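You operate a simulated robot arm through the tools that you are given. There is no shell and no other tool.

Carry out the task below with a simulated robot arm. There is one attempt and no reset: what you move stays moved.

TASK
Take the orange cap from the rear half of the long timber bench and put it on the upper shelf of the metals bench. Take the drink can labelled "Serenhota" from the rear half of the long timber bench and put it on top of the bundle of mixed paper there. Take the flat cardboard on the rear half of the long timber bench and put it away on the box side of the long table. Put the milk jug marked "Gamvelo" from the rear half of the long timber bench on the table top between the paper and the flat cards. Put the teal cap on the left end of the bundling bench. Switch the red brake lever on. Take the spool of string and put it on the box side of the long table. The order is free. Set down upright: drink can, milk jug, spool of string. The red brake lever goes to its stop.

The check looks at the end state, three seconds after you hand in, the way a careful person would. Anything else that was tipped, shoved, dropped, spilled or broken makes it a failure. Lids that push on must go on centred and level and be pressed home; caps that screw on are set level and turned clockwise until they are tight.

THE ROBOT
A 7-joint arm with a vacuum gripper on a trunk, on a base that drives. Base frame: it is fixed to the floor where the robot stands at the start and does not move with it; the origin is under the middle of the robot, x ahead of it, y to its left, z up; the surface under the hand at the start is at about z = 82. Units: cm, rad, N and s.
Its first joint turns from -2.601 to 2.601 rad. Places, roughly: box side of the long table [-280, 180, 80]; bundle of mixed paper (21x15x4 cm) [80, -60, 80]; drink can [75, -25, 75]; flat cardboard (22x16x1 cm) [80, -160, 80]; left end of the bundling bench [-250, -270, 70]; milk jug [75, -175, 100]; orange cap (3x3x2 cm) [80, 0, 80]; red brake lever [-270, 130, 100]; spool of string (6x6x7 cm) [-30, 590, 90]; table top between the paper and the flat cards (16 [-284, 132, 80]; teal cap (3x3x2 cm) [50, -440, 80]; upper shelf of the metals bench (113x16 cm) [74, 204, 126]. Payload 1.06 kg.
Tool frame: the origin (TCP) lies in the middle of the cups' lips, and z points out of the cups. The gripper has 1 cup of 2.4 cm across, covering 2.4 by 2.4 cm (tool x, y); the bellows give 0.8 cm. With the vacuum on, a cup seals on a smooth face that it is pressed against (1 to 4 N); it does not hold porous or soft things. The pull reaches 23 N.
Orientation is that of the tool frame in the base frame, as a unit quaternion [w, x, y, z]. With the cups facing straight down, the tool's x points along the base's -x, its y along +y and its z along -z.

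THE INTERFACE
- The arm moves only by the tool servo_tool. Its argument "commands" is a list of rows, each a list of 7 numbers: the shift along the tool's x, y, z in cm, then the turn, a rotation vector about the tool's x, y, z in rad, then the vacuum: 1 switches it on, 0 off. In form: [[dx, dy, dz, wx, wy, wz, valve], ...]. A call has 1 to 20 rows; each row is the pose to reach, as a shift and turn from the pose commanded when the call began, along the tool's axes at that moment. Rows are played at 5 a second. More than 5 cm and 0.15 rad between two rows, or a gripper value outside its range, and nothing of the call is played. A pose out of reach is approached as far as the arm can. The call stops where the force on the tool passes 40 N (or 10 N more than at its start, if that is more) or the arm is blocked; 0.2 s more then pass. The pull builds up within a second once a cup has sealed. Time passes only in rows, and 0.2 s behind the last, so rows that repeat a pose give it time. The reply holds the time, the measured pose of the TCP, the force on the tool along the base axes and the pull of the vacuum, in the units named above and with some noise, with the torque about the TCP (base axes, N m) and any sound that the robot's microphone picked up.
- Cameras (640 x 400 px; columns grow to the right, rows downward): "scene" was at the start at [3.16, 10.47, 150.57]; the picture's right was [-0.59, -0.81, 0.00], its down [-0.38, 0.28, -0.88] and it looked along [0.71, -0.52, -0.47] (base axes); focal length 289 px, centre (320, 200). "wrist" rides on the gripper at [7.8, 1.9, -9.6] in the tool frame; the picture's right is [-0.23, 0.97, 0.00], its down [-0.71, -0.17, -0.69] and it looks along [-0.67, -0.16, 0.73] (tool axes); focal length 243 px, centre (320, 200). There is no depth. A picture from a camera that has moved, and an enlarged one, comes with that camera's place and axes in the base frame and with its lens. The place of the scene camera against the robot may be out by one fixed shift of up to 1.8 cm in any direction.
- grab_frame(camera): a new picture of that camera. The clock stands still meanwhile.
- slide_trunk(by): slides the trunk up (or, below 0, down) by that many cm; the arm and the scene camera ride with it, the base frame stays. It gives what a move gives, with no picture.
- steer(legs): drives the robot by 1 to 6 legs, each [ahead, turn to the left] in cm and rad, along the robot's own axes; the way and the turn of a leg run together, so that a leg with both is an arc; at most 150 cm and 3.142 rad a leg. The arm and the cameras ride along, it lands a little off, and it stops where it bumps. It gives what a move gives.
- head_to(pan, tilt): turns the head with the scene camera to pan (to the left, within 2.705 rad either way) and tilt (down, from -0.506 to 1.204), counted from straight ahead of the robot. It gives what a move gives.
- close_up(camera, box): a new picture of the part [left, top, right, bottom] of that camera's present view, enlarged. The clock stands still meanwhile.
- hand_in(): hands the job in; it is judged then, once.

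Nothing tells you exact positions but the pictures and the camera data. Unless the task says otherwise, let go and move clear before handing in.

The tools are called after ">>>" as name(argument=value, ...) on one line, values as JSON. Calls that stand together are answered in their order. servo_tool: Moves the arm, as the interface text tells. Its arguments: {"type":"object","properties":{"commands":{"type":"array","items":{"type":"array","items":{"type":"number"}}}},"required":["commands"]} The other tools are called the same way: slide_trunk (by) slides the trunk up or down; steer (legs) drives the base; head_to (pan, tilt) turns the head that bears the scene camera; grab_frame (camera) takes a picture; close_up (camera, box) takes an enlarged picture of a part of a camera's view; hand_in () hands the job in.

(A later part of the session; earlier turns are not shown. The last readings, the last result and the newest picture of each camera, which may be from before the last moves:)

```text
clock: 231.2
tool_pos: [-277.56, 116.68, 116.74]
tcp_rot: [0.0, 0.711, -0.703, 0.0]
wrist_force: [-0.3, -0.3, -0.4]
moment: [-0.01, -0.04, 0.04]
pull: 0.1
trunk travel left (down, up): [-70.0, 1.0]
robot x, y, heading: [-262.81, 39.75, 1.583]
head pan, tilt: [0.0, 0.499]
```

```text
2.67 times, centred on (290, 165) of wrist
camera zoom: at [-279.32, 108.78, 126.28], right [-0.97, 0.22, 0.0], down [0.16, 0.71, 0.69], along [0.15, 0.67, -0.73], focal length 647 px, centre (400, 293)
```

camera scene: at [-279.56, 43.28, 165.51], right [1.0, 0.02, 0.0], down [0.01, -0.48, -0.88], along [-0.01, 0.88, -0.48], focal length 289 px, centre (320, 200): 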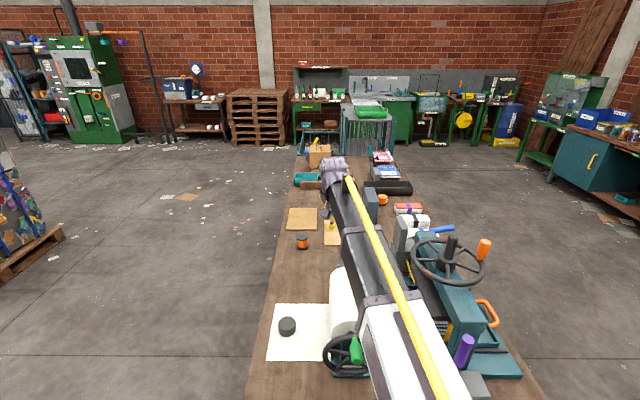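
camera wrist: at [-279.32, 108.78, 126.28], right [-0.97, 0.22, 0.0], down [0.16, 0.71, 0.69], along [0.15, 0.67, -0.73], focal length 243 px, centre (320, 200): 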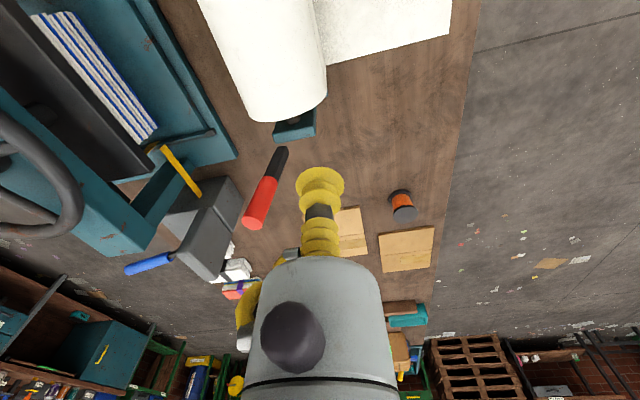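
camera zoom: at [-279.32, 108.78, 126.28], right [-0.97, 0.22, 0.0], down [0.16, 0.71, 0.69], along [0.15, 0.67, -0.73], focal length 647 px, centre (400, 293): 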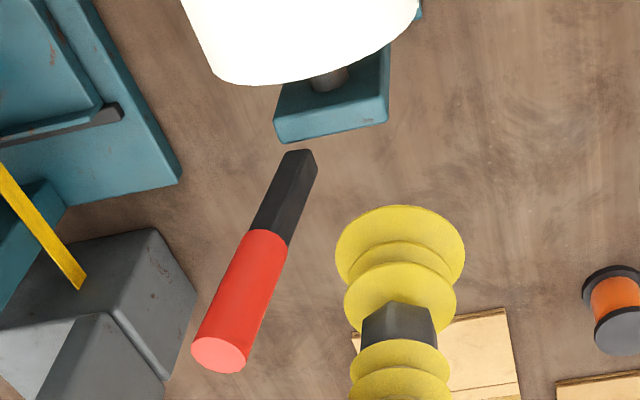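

Triangulating with the wrist camera: lever top at about (-268.1, 126.0, 109.4), pivot hub at (-272.3, 125.4, 93.2); it swings in the x–z plane. I'll lower the cup beside it on the -x side and test gently toward +x.

>>> servo_tool(commands=[[-3, 0.5, 0, 0, 0, 0, 0], [-6, 0.5, 2, 0, 0, 0, 0], [-9.2, 0.5, 5, 0, 0, 0, 0], [-9.2, 0.5, 9, 0, 0, 0, 0], [-9.2, 0.5, 12.5, 0, 0, 0, 0], [-9.2, 0.5, 12.5, 0, 0, 0, 0]])

>>> close_up(camera="wrist", box=[180, 60, 400, 280])

>>> grab_frame(camera="scene")

```text
clock: 232.6
tool_pos: [-278.13, 126.38, 104.59]
tcp_rot: [0.0, 0.711, -0.703, 0.0]
wrist_force: [-0.2, -0.9, 0.3]
moment: [-0.01, -0.02, 0.0]
pull: 0.0
trunk travel left (down, up): [-70.0, 1.0]
robot x, y, heading: [-262.9, 39.81, 1.583]
head pan, tilt: [0.0, 0.499]
```

```text
1.82 times, centred on (290, 170) of wrist
camera zoom: at [-279.86, 118.33, 114.06], right [-0.97, 0.22, 0.0], down [0.16, 0.71, 0.69], along [0.15, 0.67, -0.73], focal length 441 px, centre (374, 254)
```

zoom: 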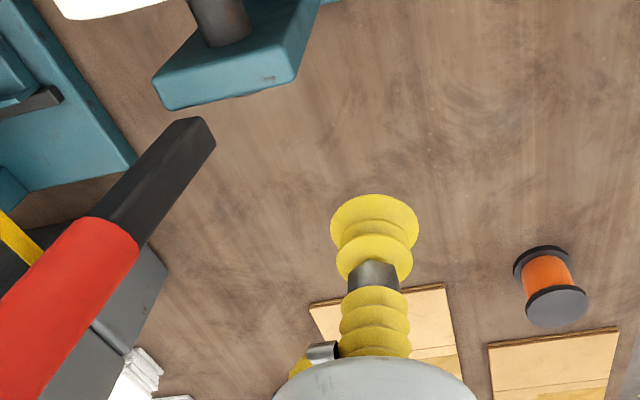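

```text
taken
camera scene: at [-279.56, 43.27, 165.52], right [1.0, 0.02, 0.0], down [0.01, -0.48, -0.88], along [-0.01, 0.88, -0.48], focal length 289 px, centre (320, 200)
```

scene: 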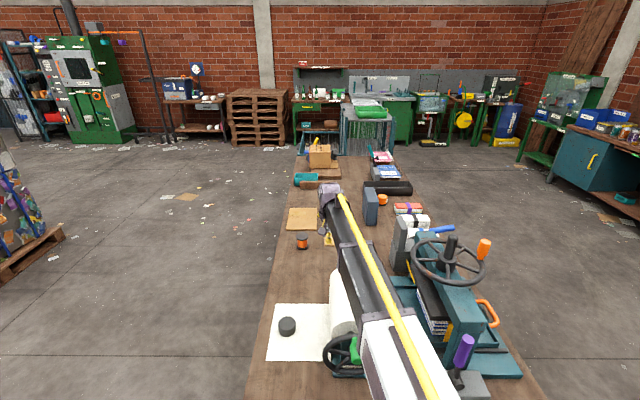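

>>> servo_tool(commands=[[0, -2, 1, 0, 0, 0, 0], [0, -4, 1.5, 0, 0, 0, 0], [0, -5.5, 1.5, 0, 0, 0, 0], [0, -6, 1.5, 0, 0, 0, 0], [0, -6, 1.5, 0, 0, 0, 0]])

>>> close_up(camera="wrist", box=[180, 60, 400, 280])

```text
clock: 233.8
tool_pos: [-272.11, 126.09, 102.95]
tcp_rot: [-0.002, 0.711, -0.703, 0.0]
wrist_force: [0.1, -0.7, 0.2]
moment: [0.01, 0.0, 0.0]
pull: 0.1
trunk travel left (down, up): [-70.0, 1.0]
robot x, y, heading: [-263.02, 39.79, 1.587]
head pan, tilt: [0.0, 0.499]
```

```text
1.82 times, centred on (290, 170) of wrist
camera zoom: at [-273.91, 118.07, 112.43], right [-0.97, 0.22, 0.0], down [0.16, 0.71, 0.69], along [0.15, 0.67, -0.73], focal length 441 px, centre (374, 254)
```

zoom: 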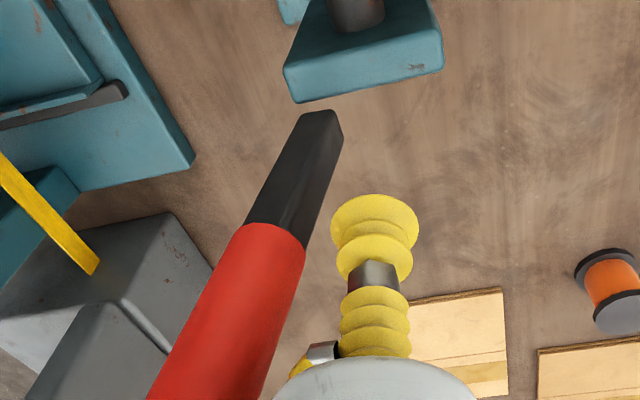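

>>> servo_tool(commands=[[0, -0.5, 0, 0, 0, 0, 0], [0, -1, 0, 0, 0, 0, 0], [0, -1.5, 0, 0, 0, 0, 0], [0, -1.5, 0, 0, 0, 0, 0]])

>>> close_up(camera="wrist", box=[180, 60, 400, 280])

```text
clock: 234.8
tool_pos: [-271.35, 126.04, 102.79]
tcp_rot: [0.0, 0.713, -0.702, -0.001]
wrist_force: [-38.2, -1.8, 3.8]
moment: [0.06, -2.1, -0.07]
pull: 0.1
trunk travel left (down, up): [-70.0, 1.0]
robot x, y, heading: [-262.44, 40.33, 1.592]
head pan, tilt: [0.0, 0.499]
```

```text
1.82 times, centred on (290, 170) of wrist
camera zoom: at [-273.0, 118.06, 112.33], right [-0.98, 0.22, 0.0], down [0.16, 0.71, 0.69], along [0.15, 0.67, -0.73], focal length 441 px, centre (374, 254)
```

zoom: 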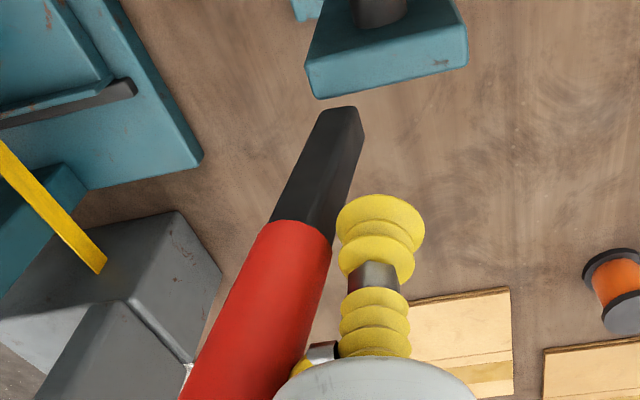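

It resists firmly toward +x (38 N, no motion), so that side is its off stop and "on" must be toward -x. I'll back off, go over the top and push from the +x side.

>>> servo_tool(commands=[[0, 1, 0, 0, 0, 0, 0], [0, 2.5, 0, 0, 0, 0, 0], [0, 2.5, -4, 0, 0, 0, 0], [0, 2.5, -8, 0, 0, 0, 0], [0, 2.5, -11, 0, 0, 0, 0], [0, -1, -11.5, 0, 0, 0, 0], [0, -5, -11.5, 0, 0, 0, 0], [0, -8, -11.5, 0, 0, 0, 0], [0, -8, -8, 0, 0, 0, 0], [0, -8, -4, 0, 0, 0, 0], [0, -8, -1, 0, 0, 0, 0], [0, -8, -1, 0, 0, 0, 0]])

>>> grab_frame(camera="wrist")

```text
clock: 237.4
tool_pos: [-262.87, 126.11, 103.53]
tcp_rot: [-0.002, 0.712, -0.702, 0.0]
wrist_force: [0.9, -0.5, -0.1]
moment: [-0.01, -0.01, 0.01]
pull: 0.0
trunk travel left (down, up): [-70.0, 1.0]
robot x, y, heading: [-262.56, 40.15, 1.587]
head pan, tilt: [0.0, 0.499]
```

```text
taken
camera wrist: at [-264.58, 118.11, 113.04], right [-0.97, 0.22, 0.0], down [0.16, 0.71, 0.69], along [0.15, 0.67, -0.73], focal length 243 px, centre (320, 200)
```

wrist: 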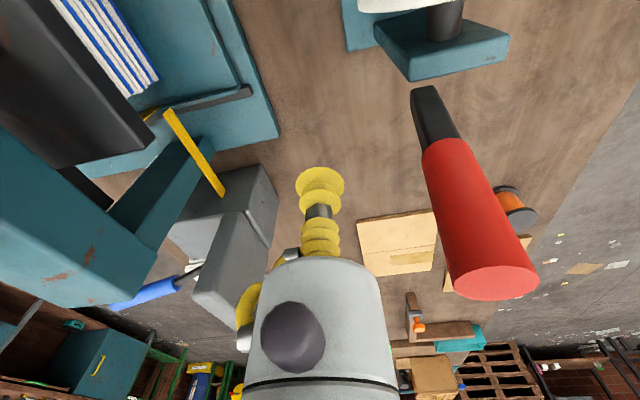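

>>> servo_tool(commands=[[0, 1.5, 0, 0, 0, 0, 0], [0, 3, 0, 0, 0, 0, 0], [0, 4, 0, 0, 0, 0, 0], [0, 4.7, 0, 0, 0, 0, 0], [0, 4.7, 0, 0, 0, 0, 0]])

>>> grab_frame(camera="wrist")

```text
clock: 238.6
tool_pos: [-267.39, 126.17, 103.64]
tcp_rot: [-0.001, 0.712, -0.702, 0.0]
wrist_force: [-0.3, -0.1, 0.5]
moment: [0.01, 0.0, 0.0]
pull: 0.1
trunk travel left (down, up): [-70.0, 1.0]
robot x, y, heading: [-263.02, 39.71, 1.588]
head pan, tilt: [0.0, 0.499]
```

```text
taken
camera wrist: at [-269.28, 118.18, 113.23], right [-0.97, 0.22, 0.0], down [0.16, 0.71, 0.69], along [0.15, 0.67, -0.73], focal length 243 px, centre (320, 200)
```

wrist: 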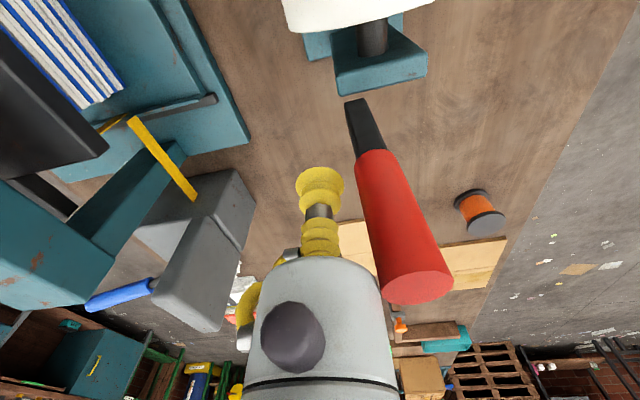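

>>> servo_tool(commands=[[0, 0.5, 0, 0, 0, 0, 0], [0, 1.0, 0, 0, 0, 0, 0], [0, 1.5, 0, 0, 0, 0, 0], [0, 2.0, 0, 0, 0, 0, 0], [0, 2.0, 0, 0, 0, 0, 0]])

>>> grab_frame(camera="wrist")

```text
clock: 239.8
tool_pos: [-269.4, 125.99, 103.72]
tcp_rot: [0.0, 0.712, -0.702, 0.001]
wrist_force: [-0.4, 0.2, -0.4]
moment: [0.03, -0.01, 0.01]
pull: 0.0
trunk travel left (down, up): [-70.0, 1.0]
robot x, y, heading: [-262.72, 40.15, 1.587]
head pan, tilt: [0.0, 0.499]
```

```text
taken
camera wrist: at [-271.15, 118.08, 113.36], right [-0.97, 0.22, 0.0], down [0.16, 0.71, 0.69], along [0.15, 0.67, -0.73], focal length 243 px, centre (320, 200)
```

wrist: 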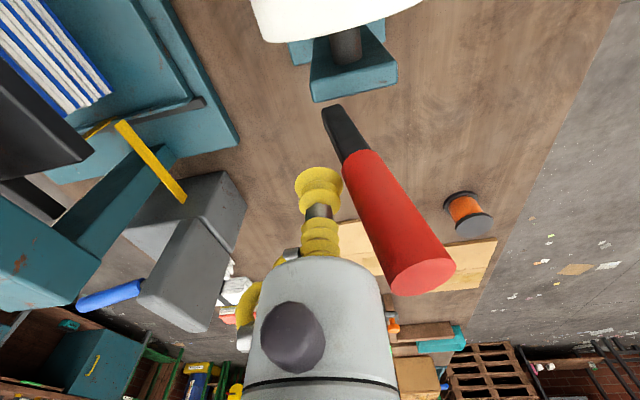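

The lever now swings freely toward -x. I keep pushing to find its stop.

>>> servo_tool(commands=[[0, 1, 0, 0, 0, 0, 0], [0, 2, 0, 0, 0, 0, 0], [0, 3, 0, 0, 0, 0, 0], [0, 4, 0, 0, 0, 0, 0], [0, 5, 0, 0, 0, 0, 0], [0, 5, 0, 0, 0, 0, 0]])

>>> grab_frame(camera="wrist")

```text
clock: 241.2
tool_pos: [-274.47, 125.98, 103.66]
tcp_rot: [-0.001, 0.712, -0.703, 0.0]
wrist_force: [0.2, 0.1, 0.1]
moment: [0.03, 0.0, 0.01]
pull: 0.0
trunk travel left (down, up): [-70.0, 1.0]
robot x, y, heading: [-262.57, 40.22, 1.583]
head pan, tilt: [0.0, 0.499]
```

```text
taken
camera wrist: at [-276.26, 117.92, 113.34], right [-0.97, 0.22, 0.0], down [0.16, 0.71, 0.69], along [0.15, 0.67, -0.73], focal length 243 px, centre (320, 200)
```

wrist: 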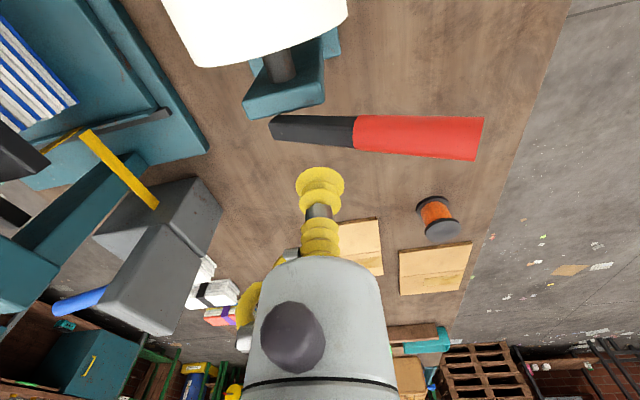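

The lever has swung well over to -x (about 50–65° from before). I'll press on its handle from above to make sure it is at its stop.

>>> servo_tool(commands=[[0, 0, -2, 0, 0, 0, 0], [0, 0, -4, 0, 0, 0, 0], [0, 3, -4, 0, 0, 0, 0], [0, 6, -4, 0, 0, 0, 0], [0, 6, -4, 0, 0, 0, 0]])

>>> grab_frame(camera="wrist")

>>> close_up(camera="wrist", box=[200, 80, 420, 260])

```text
clock: 242.4
tool_pos: [-280.35, 125.79, 107.73]
tcp_rot: [0.0, 0.712, -0.702, 0.0]
wrist_force: [0.1, 1.6, -0.3]
moment: [0.01, -0.03, -0.02]
pull: 0.1
trunk travel left (down, up): [-70.0, 1.0]
robot x, y, heading: [-262.95, 40.09, 1.586]
head pan, tilt: [0.0, 0.499]
```

```text
taken
camera wrist: at [-282.14, 117.84, 117.3], right [-0.97, 0.22, 0.0], down [0.16, 0.71, 0.69], along [0.15, 0.67, -0.73], focal length 243 px, centre (320, 200)
```

wrist: 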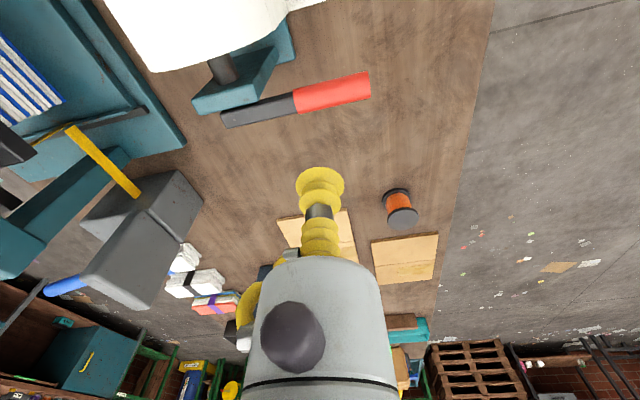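

```text
2.22 times, centred on (310, 170) of wrist
camera zoom: at [-282.14, 117.84, 117.3], right [-0.97, 0.22, 0.0], down [0.16, 0.71, 0.69], along [0.15, 0.67, -0.73], focal length 539 px, centre (342, 267)
```

zoom: 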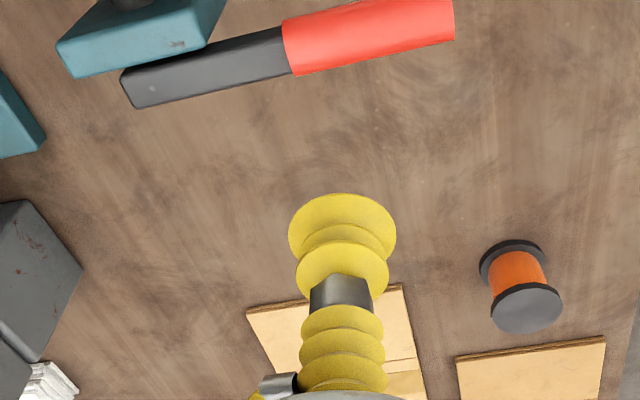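

It has dropped further, lying nearly horizontal now at z≈95.5. I'll press lightly on the handle end to confirm it's at the stop.

>>> servo_tool(commands=[[0, 0.5, 3, 0, 0, 0, 0], [0, 0.5, 6, 0, 0, 0, 0], [0, 0.5, 8.5, 0, 0, 0, 0], [0, 0.5, 9.5, 0, 0, 0, 0], [0, 0.5, 9.5, 0, 0, 0, 0]])

>>> grab_frame(camera="wrist")

```text
clock: 243.6
tool_pos: [-280.97, 125.96, 98.31]
tcp_rot: [-0.001, 0.712, -0.703, 0.0]
wrist_force: [-0.5, 0.8, 0.7]
moment: [0.0, -0.01, 0.0]
pull: 0.0
trunk travel left (down, up): [-70.0, 1.0]
robot x, y, heading: [-262.79, 40.23, 1.587]
head pan, tilt: [0.0, 0.499]
```

```text
taken
camera wrist: at [-282.77, 118.02, 107.82], right [-0.97, 0.22, 0.0], down [0.16, 0.71, 0.69], along [0.15, 0.67, -0.73], focal length 243 px, centre (320, 200)
```

wrist: 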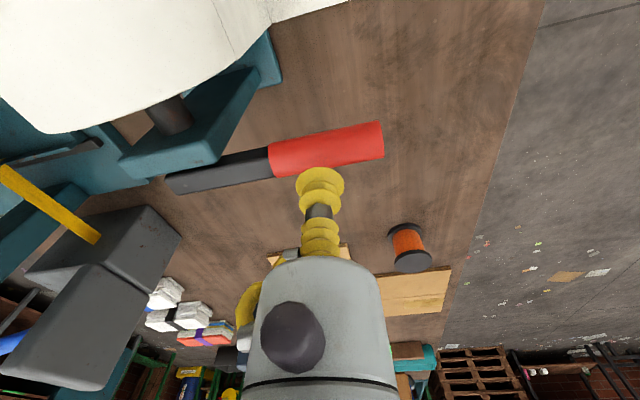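

>>> servo_tool(commands=[[0, 0, 0.6, 0, 0, 0, 0], [0, 0, 1.2, 0, 0, 0, 0], [0, 0, 1.8, 0, 0, 0, 0], [0, 0, 2.2, 0, 0, 0, 0], [0, 0, 2.2, 0, 0, 0, 0]])

>>> grab_frame(camera="wrist")

```text
clock: 244.8
tool_pos: [-280.86, 126.08, 96.1]
tcp_rot: [-0.001, 0.712, -0.703, 0.0]
wrist_force: [0.7, 0.8, 1.2]
moment: [0.01, 0.0, 0.0]
pull: 0.0
trunk travel left (down, up): [-70.0, 1.0]
robot x, y, heading: [-262.87, 40.04, 1.589]
head pan, tilt: [0.0, 0.499]
```

```text
taken
camera wrist: at [-282.62, 117.99, 105.62], right [-0.97, 0.22, 0.0], down [0.16, 0.71, 0.69], along [0.15, 0.67, -0.73], focal length 243 px, centre (320, 200)
```

wrist: 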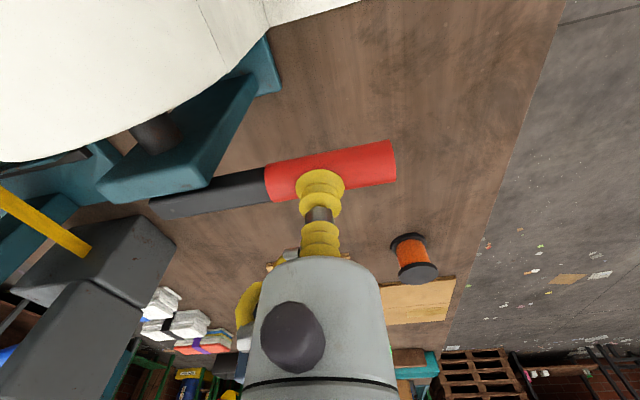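

>>> servo_tool(commands=[[0, 0, 0.4, 0, 0, 0, 0], [0, 0, 0.8, 0, 0, 0, 0], [0, 0, 0.8, 0, 0, 0, 0]])

>>> close_up(camera="wrist", box=[130, 100, 430, 280])

```text
clock: 245.6
tool_pos: [-280.85, 125.93, 95.51]
tcp_rot: [-0.001, 0.712, -0.702, -0.001]
wrist_force: [-2.2, -0.2, 10.9]
moment: [-0.01, -0.03, 0.05]
pull: 0.1
trunk travel left (down, up): [-70.0, 1.0]
robot x, y, heading: [-262.34, 40.26, 1.586]
head pan, tilt: [0.0, 0.499]
```

```text
2.13 times, centred on (280, 190) of wrist
camera zoom: at [-282.61, 117.87, 104.94], right [-0.97, 0.22, 0.0], down [0.16, 0.71, 0.69], along [0.15, 0.67, -0.73], focal length 518 px, centre (405, 221)
```

zoom: 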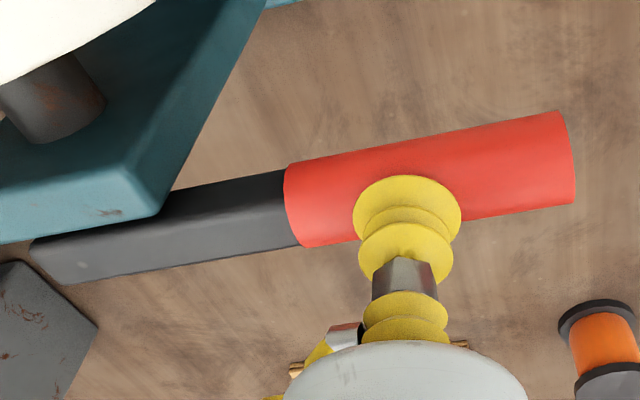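

The lever holds against 11 N: it is at its other stop, so the brake is on. Now I lift away and back off.

>>> servo_tool(commands=[[0, 0, -1, 0, 0, 0, 0], [0, 0, -4, 0, 0, 0, 0], [0, 0, -8, 0, 0, 0, 0], [0, 0, -12, 0, 0, 0, 0], [0, 0, -16, 0, 0, 0, 0], [0, 0, -20, 0, 0, 0, 0], [0, 0, -21.5, 0, 0, 0, 0], [0, 0, -21.5, 0, 0, 0, 0]])

>>> grab_frame(camera="wrist")

>>> steer(legs=[[-45, 0]])

>>> grab_frame(camera="scene")

```text
clock: 247.4
tool_pos: [-280.75, 126.06, 116.77]
tcp_rot: [0.0, 0.711, -0.703, 0.001]
wrist_force: [-0.1, -0.6, -0.1]
moment: [0.0, -0.02, 0.01]
pull: 0.0
trunk travel left (down, up): [-70.0, 1.0]
robot x, y, heading: [-263.04, 39.99, 1.58]
head pan, tilt: [0.0, 0.499]
```

```text
taken
camera wrist: at [-282.6, 118.07, 126.27], right [-0.97, 0.22, 0.0], down [0.16, 0.71, 0.69], along [0.15, 0.67, -0.73], focal length 243 px, centre (320, 200)
```

wrist: 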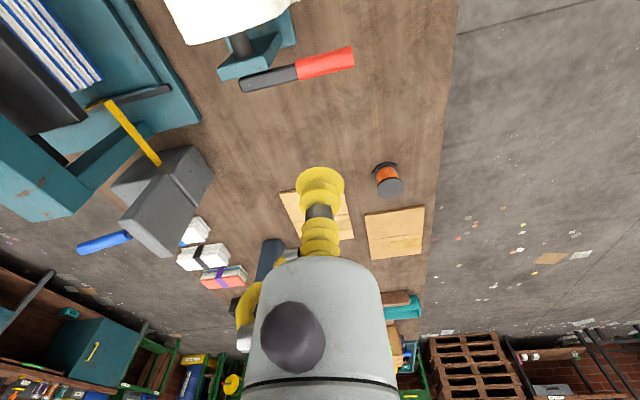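

```text
clock: 250.1
tool_pos: [-279.78, 80.85, 116.61]
tcp_rot: [-0.001, 0.709, -0.706, 0.0]
wrist_force: [-0.4, 1.2, -0.2]
moment: [-0.01, -0.01, 0.0]
pull: 0.0
trunk travel left (down, up): [-70.0, 1.0]
robot x, y, heading: [-262.01, -5.36, 1.578]
head pan, tilt: [0.0, 0.499]
```

```text
taken
camera scene: at [-278.97, -1.99, 165.52], right [1.0, 0.01, 0.0], down [0.0, -0.48, -0.88], along [-0.01, 0.88, -0.48], focal length 289 px, centre (320, 200)
```

scene: 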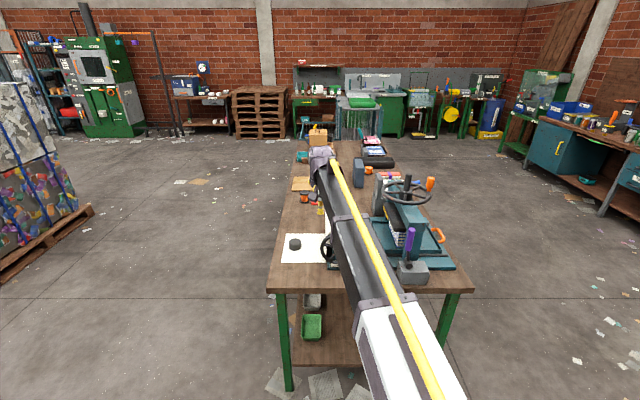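

The brake lever stays over. Next I retract the arm and drive to the timber bench's right part for the jug and the cardboard.

>>> servo_tool(commands=[[4, -3, 0.5, 0, 0, 0, 0], [8, -7, 1, 0, 0, 0, 0], [12, -11, 1.5, 0, 0, 0, 0], [16, -15, 2.5, 0, 0, 0, 0], [16, -18, 2.5, 0, 0, 0, 0], [16, -18, 2.5, 0, 0, 0, 0]])

>>> steer(legs=[[0, -1.578], [150, 0], [0, -1.15], [150, 0], [20, 0], [0, 1.15]])

>>> head_to(pan=-0.1, tilt=0.45)

>>> grab_frame(camera="scene")

>>> grab_frame(camera="wrist")

```text
refused: row 1 steps farther than a row can; nothing moved
```

```text
clock: 275.7
tool_pos: [39.34, -159.16, 116.68]
tcp_rot: [0.001, 0.022, 1.0, -0.001]
wrist_force: [0.4, 0.6, 0.3]
moment: [0.0, -0.02, -0.01]
pull: 0.1
trunk travel left (down, up): [-70.0, 1.0]
robot x, y, heading: [-47.02, -172.5, -0.04]
head pan, tilt: [0.0, 0.499]
```

```text
clock: 276.4
tool_pos: [39.4, -159.04, 116.6]
tcp_rot: [0.001, 0.02, 1.0, -0.001]
wrist_force: [1.1, -0.2, 0.0]
moment: [0.05, 0.01, 0.02]
pull: 0.0
trunk travel left (down, up): [-70.0, 1.0]
robot x, y, heading: [-47.08, -172.61, -0.038]
head pan, tilt: [-0.099, 0.45]
```

```text
taken
camera scene: at [-41.78, -157.66, 165.96], right [-0.14, -0.99, 0.0], down [-0.43, 0.06, -0.9], along [0.89, -0.12, -0.44], focal length 289 px, centre (320, 200)
```

scene: 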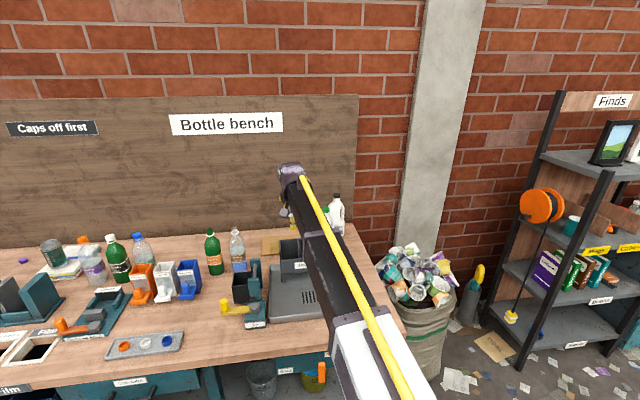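

```text
taken
camera wrist: at [31.73, -156.96, 126.24], right [0.27, 0.96, 0.0], down [0.7, -0.2, 0.69], along [0.66, -0.19, -0.73], focal length 243 px, centre (320, 200)
```

wrist: 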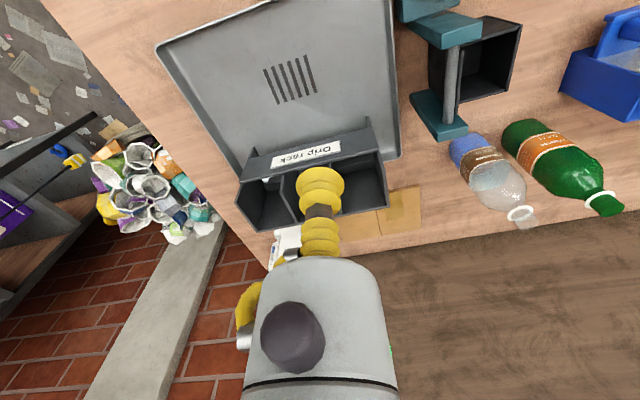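

The jugs stand behind the drip rack, hidden by the arm. I'll shift the arm aside to read their labels.

>>> servo_tool(commands=[[2, 4, 0, 0, 0, 0, 0], [4, 8, 0, 0, 0, 0, 0], [6, 12, 0, 0, 0, 0, 0], [8, 16, 0, 0, 0, 0, 0], [10, 20, 0, 0, 0, 0, 0], [12, 24, 0, 0, 0, 0, 0], [12, 28, 0, 0, 0, 0, 0], [12, 32, 0, 0, 0, 0, 0], [12, 32, 0, 0, 0, 0, 0]])

>>> head_to(pan=-0.3, tilt=0.45)

>>> grab_frame(camera="scene")

```text
clock: 278.4
tool_pos: [28.74, -126.6, 116.69]
tcp_rot: [0.001, 0.021, 1.0, -0.001]
wrist_force: [-0.9, -0.3, 0.1]
moment: [-0.01, -0.01, -0.01]
pull: 0.1
trunk travel left (down, up): [-70.0, 1.0]
robot x, y, heading: [-47.28, -172.31, -0.042]
head pan, tilt: [-0.099, 0.45]
```

```text
clock: 279.1
tool_pos: [28.87, -126.76, 116.68]
tcp_rot: [0.001, 0.022, 1.0, -0.001]
wrist_force: [0.5, -0.9, -0.5]
moment: [0.01, -0.03, -0.06]
pull: 0.1
trunk travel left (down, up): [-70.0, 1.0]
robot x, y, heading: [-47.64, -172.43, -0.038]
head pan, tilt: [-0.3, 0.45]
```

```text
taken
camera scene: at [-42.22, -159.43, 165.96], right [-0.33, -0.94, 0.0], down [-0.41, 0.14, -0.9], along [0.85, -0.3, -0.44], focal length 289 px, centre (320, 200)
```

scene: 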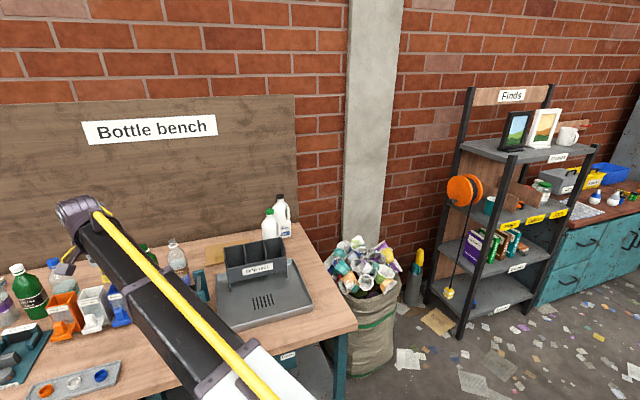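

>>> close_up(camera="scene", box=[190, 180, 330, 290])

>>> close_up(camera="scene", box=[255, 190, 305, 245])

```text
3.64 times, centred on (260, 235) of scene
camera zoom: at [-42.22, -159.43, 165.96], right [-0.33, -0.94, 0.0], down [-0.41, 0.14, -0.9], along [0.85, -0.3, -0.44], focal length 1050 px, centre (538, 73)
```

zoom: 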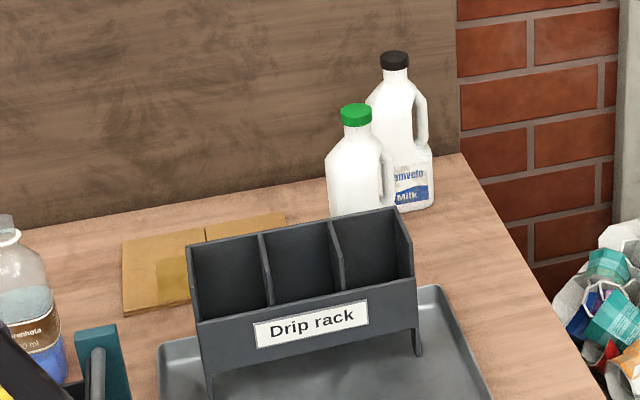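

```text
7.27 times, centred on (280, 218) of scene
camera zoom: at [-42.22, -159.43, 165.96], right [-0.33, -0.94, 0.0], down [-0.41, 0.14, -0.9], along [0.85, -0.3, -0.44], focal length 2100 px, centre (611, 73)
```

zoom: 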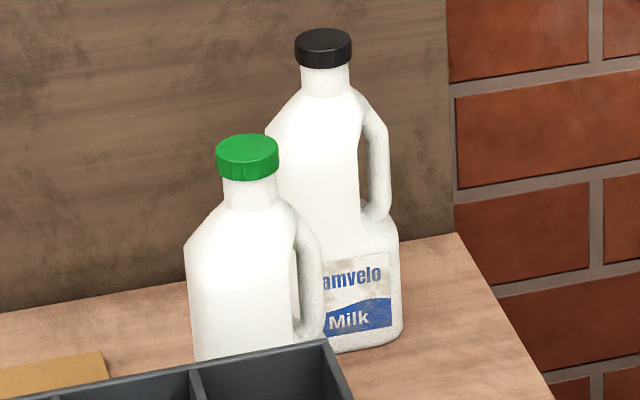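

The rear jug with the black cap reads "…amvelo Milk" – that's the one, cap near (88, -184, 104). The flat cardboard lies at about (81, -156). I'll check clearance at the bench front before approaching.

>>> head_to(pan=-0.2, tilt=1.0)

>>> grab_frame(camera="scene")

```text
clock: 280.1
tool_pos: [28.85, -126.69, 116.69]
tcp_rot: [0.001, 0.021, 1.0, -0.002]
wrist_force: [-0.4, -0.1, -0.2]
moment: [0.03, 0.0, 0.01]
pull: 0.1
trunk travel left (down, up): [-70.0, 1.0]
robot x, y, heading: [-47.32, -172.5, -0.042]
head pan, tilt: [-0.201, 1.0]
```

```text
taken
camera scene: at [-44.12, -158.04, 161.41], right [-0.24, -0.97, 0.0], down [-0.82, 0.2, -0.54], along [0.53, -0.13, -0.84], focal length 289 px, centre (320, 200)
```

scene: 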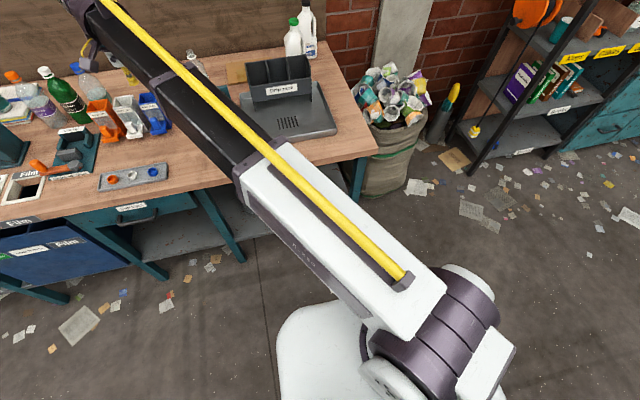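

I'll centre the arm in front, then sidestep to y≈-156 (between the bench legs) and approach the bench.

>>> servo_tool(commands=[[0, -4, 0, 0, 0, 0, 0], [0, -8, 0, 0, 0, 0, 0], [0, -12, 0, 0, 0, 0, 0], [0, -16, 0, 0, 0, 0, 0], [0, -20, 0, 0, 0, 0, 0], [0, -24, 0, 0, 0, 0, 0], [0, -28, 0, 0, 0, 0, 0], [0, -32, 0, 0, 0, 0, 0], [0, -36, 0, 0, 0, 0, 0], [0, -36, 0, 0, 0, 0, 0]])

>>> steer(legs=[[0, 1.61], [17, 0], [0, -1.571], [30, 0]])

>>> grab_frame(camera="scene")

>>> grab_frame(camera="wrist")

```text
clock: 282.3
tool_pos: [27.13, -162.52, 116.54]
tcp_rot: [0.001, 0.02, 1.0, 0.0]
wrist_force: [-1.3, -0.3, 0.6]
moment: [0.03, 0.0, -0.02]
pull: 0.1
trunk travel left (down, up): [-70.0, 1.0]
robot x, y, heading: [-47.38, -172.78, -0.037]
head pan, tilt: [-0.201, 1.0]
```

```text
clock: 293.2
tool_pos: [57.12, -145.67, 116.47]
tcp_rot: [0.0, 0.016, 1.0, 0.0]
wrist_force: [0.0, 0.3, -0.3]
moment: [0.0, 0.0, -0.03]
pull: 0.0
trunk travel left (down, up): [-70.0, 1.0]
robot x, y, heading: [-17.77, -156.28, -0.03]
head pan, tilt: [-0.201, 1.0]
```

```text
taken
camera scene: at [-14.25, -141.92, 161.41], right [-0.23, -0.97, 0.0], down [-0.82, 0.19, -0.54], along [0.53, -0.12, -0.84], focal length 289 px, centre (320, 200)
```

scene: 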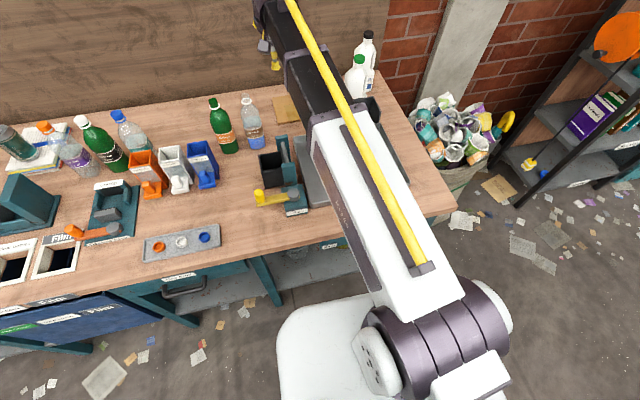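

```text
taken
camera wrist: at [49.36, -143.62, 125.98], right [0.27, 0.96, 0.0], down [0.7, -0.19, 0.69], along [0.66, -0.18, -0.73], focal length 243 px, centre (320, 200)
```

wrist: 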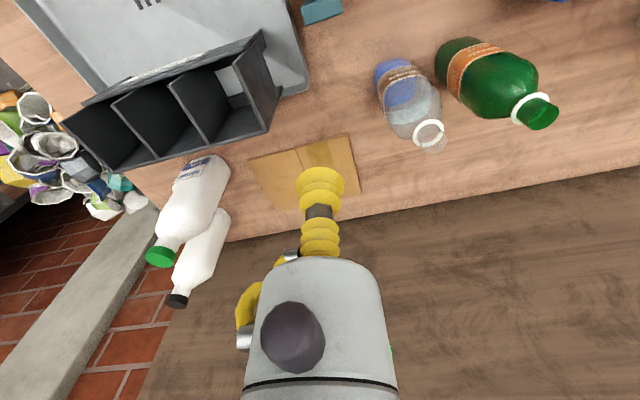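

>>> close_up(camera="wrist", box=[130, 140, 250, 320])

>>> close_up(camera="wrist", box=[180, 145, 240, 190])

>>> close_up(camera="wrist", box=[235, 120, 375, 220])

```text
2.22 times, centred on (190, 230) of wrist
camera zoom: at [49.36, -143.62, 125.98], right [0.27, 0.96, 0.0], down [0.7, -0.19, 0.69], along [0.66, -0.18, -0.73], focal length 539 px, centre (609, 133)
```

zoom: 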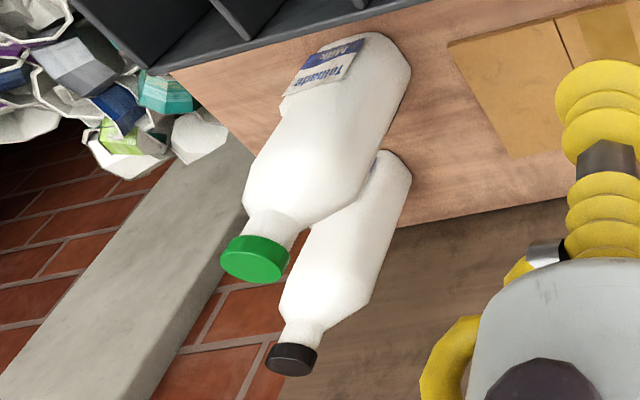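

```text
8.89 times, centred on (210, 168) of wrist
camera zoom: at [49.36, -143.62, 125.98], right [0.27, 0.96, 0.0], down [0.7, -0.19, 0.69], along [0.66, -0.18, -0.73], focal length 2157 px, centre (1298, 489)
```

zoom: 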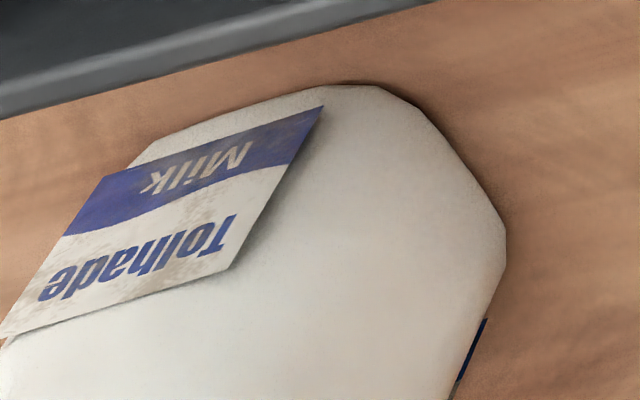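

```text
4.00 times, centred on (305, 170) of wrist
camera zoom: at [49.36, -143.62, 125.98], right [0.27, 0.96, 0.0], down [0.7, -0.19, 0.69], along [0.66, -0.18, -0.73], focal length 970 px, centre (380, 320)
```

zoom: 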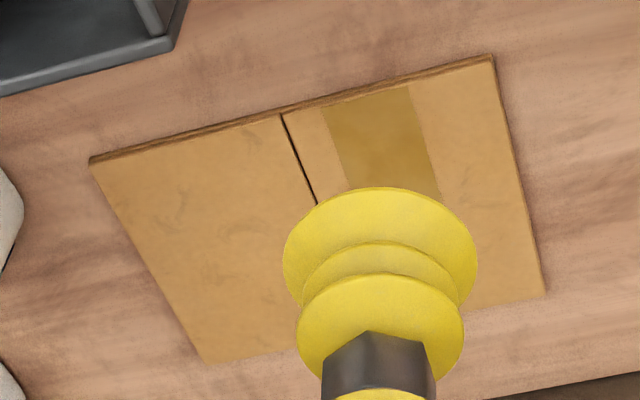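

The green-capped jug is "Tolhade", so the black-capped one is "Gamvelo", cap top near (88.5, -184.5, 104.3). The cardboard has a smooth tape strip I can grip. I'll move 15 cm closer.

>>> steer(legs=[[15, 0]])

>>> grab_frame(camera="scene")

>>> grab_frame(camera="wrist")

```text
clock: 294.6
tool_pos: [72.0, -146.16, 116.52]
tcp_rot: [0.0, 0.015, 1.0, -0.001]
wrist_force: [0.4, -0.4, -0.2]
moment: [-0.01, 0.02, 0.04]
pull: 0.1
trunk travel left (down, up): [-70.0, 1.0]
robot x, y, heading: [-2.2, -156.79, -0.032]
head pan, tilt: [-0.201, 1.0]
```

```text
taken
camera scene: at [0.67, -142.37, 161.4], right [-0.23, -0.97, 0.0], down [-0.82, 0.19, -0.54], along [0.53, -0.12, -0.84], focal length 289 px, centre (320, 200)
```

scene: 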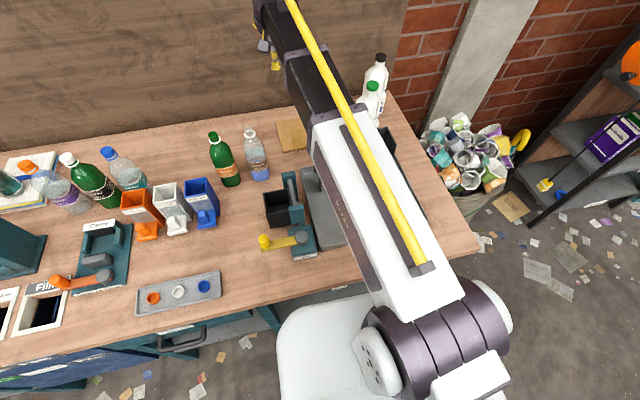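

```text
taken
camera wrist: at [64.28, -144.07, 125.97], right [0.27, 0.96, 0.0], down [0.7, -0.19, 0.69], along [0.66, -0.18, -0.73], focal length 243 px, centre (320, 200)
```

wrist: 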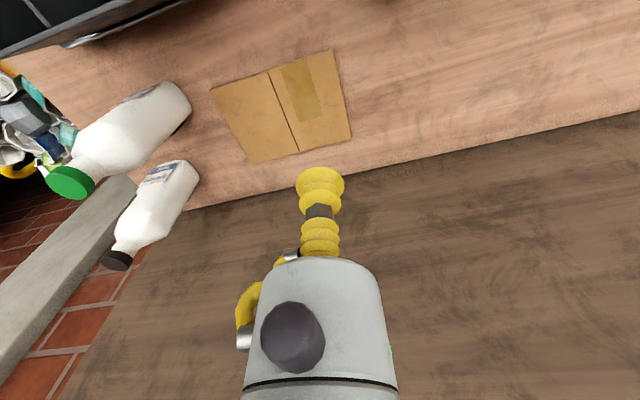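

Now I move above the jug cap: sideways first, then forward carefully since the wall is close.

>>> servo_tool(commands=[[0, -4, 0, 0, 0, 0, 0], [0, -8, 0, 0, 0, 0, 0], [0, -12, 0, 0, 0, 0, 0], [0, -16, 0, 0, 0, 0, 0], [0, -20, 0, 0, 0, 0, 0], [0, -24, 0, 0, 0, 0, 0], [0, -28, 0, 0, 0, 0, 0], [0, -32, 0, 0, 0, 0, 0], [0, -36, 0, 0, 0, 0, 0], [0, -37.9, 0, 0, 0, 0, 0], [-3, -37.9, 0, 0, 0, 0, 0], [-6, -37.9, 0, 0, 0, 0, 0], [-9, -37.9, 0, 0, 0, 0, 0], [-9, -37.9, 0, 0, 0, 0, 0]])

>>> grab_frame(camera="wrist")

>>> head_to(pan=-0.3, tilt=0.6)

>>> grab_frame(camera="scene")

```text
clock: 297.6
tool_pos: [79.66, -184.41, 116.54]
tcp_rot: [0.001, 0.016, 1.0, -0.001]
wrist_force: [-0.1, 0.5, 0.4]
moment: [0.01, -0.03, -0.02]
pull: 0.0
trunk travel left (down, up): [-70.0, 1.0]
robot x, y, heading: [-2.28, -156.73, -0.03]
head pan, tilt: [-0.201, 1.0]
```

```text
taken
camera wrist: at [71.99, -182.33, 126.03], right [0.27, 0.96, 0.0], down [0.7, -0.19, 0.69], along [0.66, -0.18, -0.73], focal length 243 px, centre (320, 200)
```

wrist: 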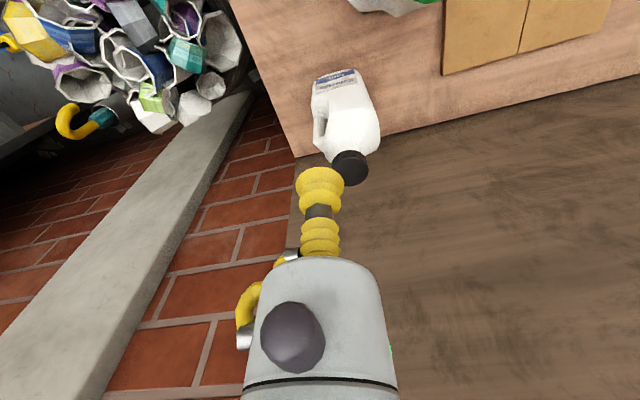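

```text
clock: 298.4
tool_pos: [79.7, -184.43, 116.64]
tcp_rot: [0.001, 0.016, 1.0, -0.001]
wrist_force: [-0.5, 0.3, -0.6]
moment: [-0.01, 0.02, -0.01]
pull: 0.1
trunk travel left (down, up): [-70.0, 1.0]
robot x, y, heading: [-2.32, -156.82, -0.037]
head pan, tilt: [-0.3, 0.6]
```

```text
taken
camera scene: at [2.19, -143.66, 164.6], right [-0.32, -0.95, 0.0], down [-0.54, 0.18, -0.82], along [0.78, -0.27, -0.57], focal length 289 px, centre (320, 200)
```

scene: 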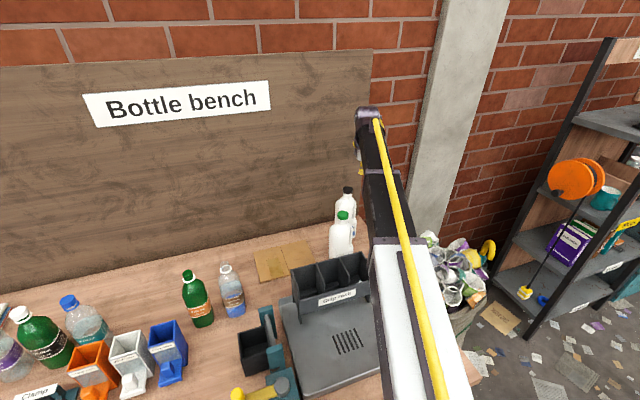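

>>> close_up(camera="wrist", box=[280, 60, 420, 220])

>>> close_up(camera="scene", box=[300, 90, 440, 260])

```text
2.50 times, centred on (350, 140) of wrist
camera zoom: at [71.97, -182.34, 126.04], right [0.27, 0.96, 0.0], down [0.7, -0.19, 0.69], along [0.66, -0.18, -0.73], focal length 606 px, centre (245, 350)
```

zoom: 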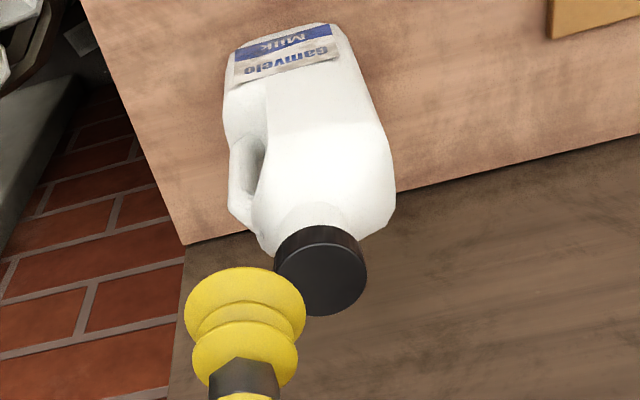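

```text
2.35 times, centred on (370, 175) of scene
camera zoom: at [2.19, -143.66, 164.6], right [-0.32, -0.95, 0.0], down [-0.54, 0.18, -0.82], along [0.78, -0.27, -0.57], focal length 680 px, centre (202, 259)
```

zoom: 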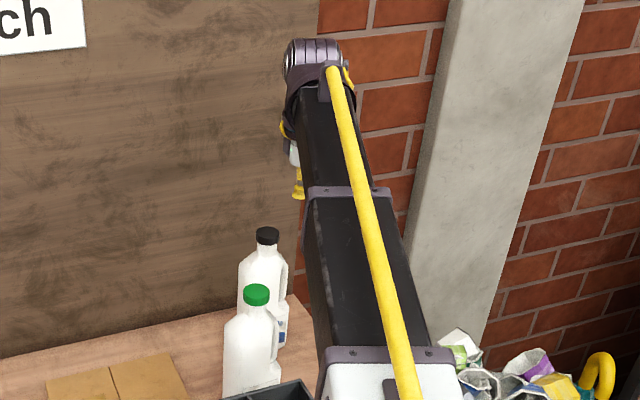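

The label confirms "Gamvelo". Cap top is at about (87.7, -183.2, 105). I go forward over it in two steps.

>>> servo_tool(commands=[[-2, 0.5, 0, 0, 0, 0, 0], [-4, 1, 0, 0, 0, 0, 0], [-6, 1.5, 0, 0, 0, 0, 0], [-7.9, 1.5, 0, 0, 0, 0, 0], [-7.9, 1.5, 2, 0, 0, 0, 0], [-7.9, 1.5, 5, 0, 0, 0, 0], [-7.9, 1.5, 8, 0, 0, 0, 0], [-7.9, 1.5, 8, 0, 0, 0, 0]])

>>> grab_frame(camera="wrist")

>>> close_up(camera="wrist", box=[250, 100, 390, 230])

```text
clock: 300.2
tool_pos: [87.74, -183.02, 108.51]
tcp_rot: [0.001, 0.015, 1.0, -0.001]
wrist_force: [-0.3, -0.9, -0.3]
moment: [0.01, 0.0, 0.0]
pull: 0.0
trunk travel left (down, up): [-70.0, 1.0]
robot x, y, heading: [-2.28, -156.77, -0.033]
head pan, tilt: [-0.3, 0.6]
```

```text
taken
camera wrist: at [80.03, -180.99, 118.0], right [0.27, 0.96, 0.0], down [0.7, -0.19, 0.69], along [0.66, -0.18, -0.73], focal length 243 px, centre (320, 200)
```

wrist: 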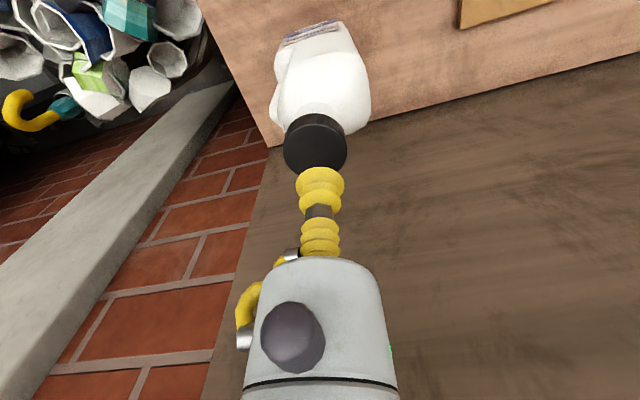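

```text
3.08 times, centred on (320, 165) of wrist
camera zoom: at [80.03, -180.99, 118.0], right [0.27, 0.96, 0.0], down [0.7, -0.19, 0.69], along [0.66, -0.18, -0.73], focal length 746 px, centre (320, 308)
```

zoom: 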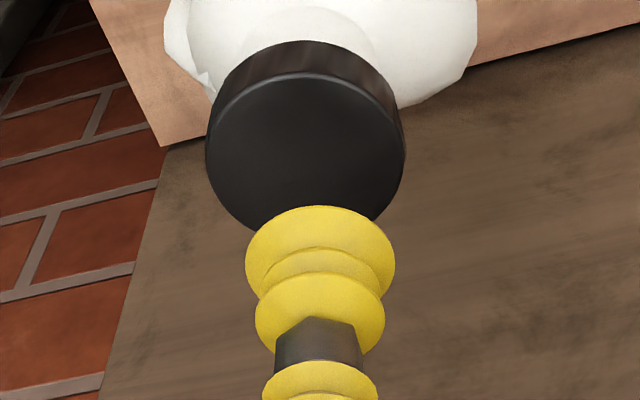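

Well aligned. Press down with vacuum on.

>>> servo_tool(commands=[[0.1, -0.2, 1.2, 0, 0, 0, 1], [0.1, -0.2, 2.2, 0, 0, 0, 1], [0.1, -0.2, 2.8, 0, 0, 0, 1], [0.1, -0.2, 3.1, 0, 0, 0, 1], [0.1, -0.2, 3.1, 0, 0, 0, 1]])

```text
clock: 301.4
tool_pos: [87.6, -183.32, 105.56]
tcp_rot: [0.0, 0.016, 1.0, -0.001]
wrist_force: [0.5, -0.8, 12.7]
moment: [0.0, -0.03, -0.01]
pull: 23.6
trunk travel left (down, up): [-70.0, 1.0]
robot x, y, heading: [-2.34, -156.79, -0.028]
head pan, tilt: [-0.3, 0.6]
```

Sealed on the jug. I lift it straight up to z≈133 so it clears the other jug, then I'll drive backward rather than retract.

>>> servo_tool(commands=[[0, 0, -0.5, 0, 0, 0, 1], [0, 0, -1.5, 0, 0, 0, 1], [0, 0, -3, 0, 0, 0, 1], [0, 0, -5, 0, 0, 0, 1], [0, 0, -7.5, 0, 0, 0, 1], [0, 0, -10, 0, 0, 0, 1], [0, 0, -12.5, 0, 0, 0, 1], [0, 0, -15, 0, 0, 0, 1], [0, 0, -17.5, 0, 0, 0, 1], [0, 0, -20, 0, 0, 0, 1], [0, 0, -22.5, 0, 0, 0, 1], [0, 0, -25, 0, 0, 0, 1], [0, 0, -27, 0, 0, 0, 1], [0, 0, -28, 0, 0, 0, 1], [0, 0, -28, 0, 0, 0, 1]])

>>> grab_frame(camera="wrist")

>>> grab_frame(camera="scene")

```text
clock: 304.6
tool_pos: [87.82, -183.08, 133.36]
tcp_rot: [0.0, 0.016, 1.0, 0.0]
wrist_force: [-0.3, -0.2, 0.2]
moment: [0.01, 0.02, -0.01]
pull: 22.2
trunk travel left (down, up): [-70.0, 1.0]
robot x, y, heading: [-2.39, -156.63, -0.033]
head pan, tilt: [-0.3, 0.6]
```

```text
taken
camera wrist: at [79.93, -181.07, 142.99], right [0.27, 0.96, 0.0], down [0.7, -0.19, 0.69], along [0.66, -0.18, -0.73], focal length 243 px, centre (320, 200)
```

wrist: 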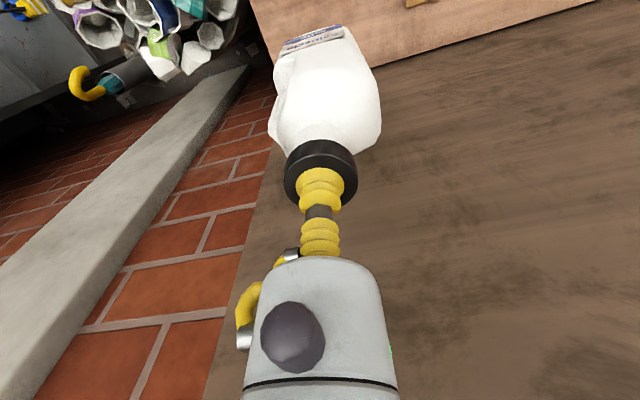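

```text
taken
camera scene: at [2.18, -143.65, 164.61], right [-0.32, -0.95, 0.0], down [-0.53, 0.18, -0.83], along [0.78, -0.27, -0.56], focal length 289 px, centre (320, 200)
```

scene: 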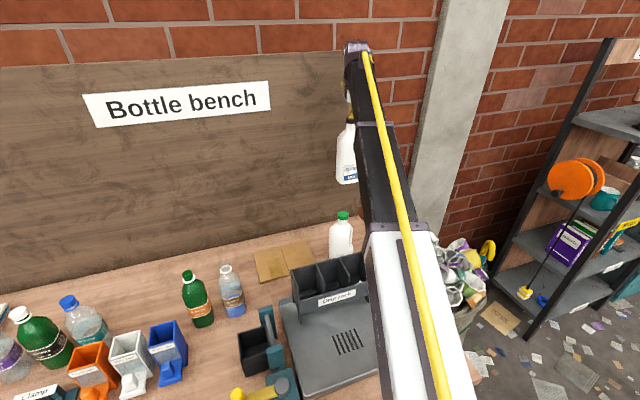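

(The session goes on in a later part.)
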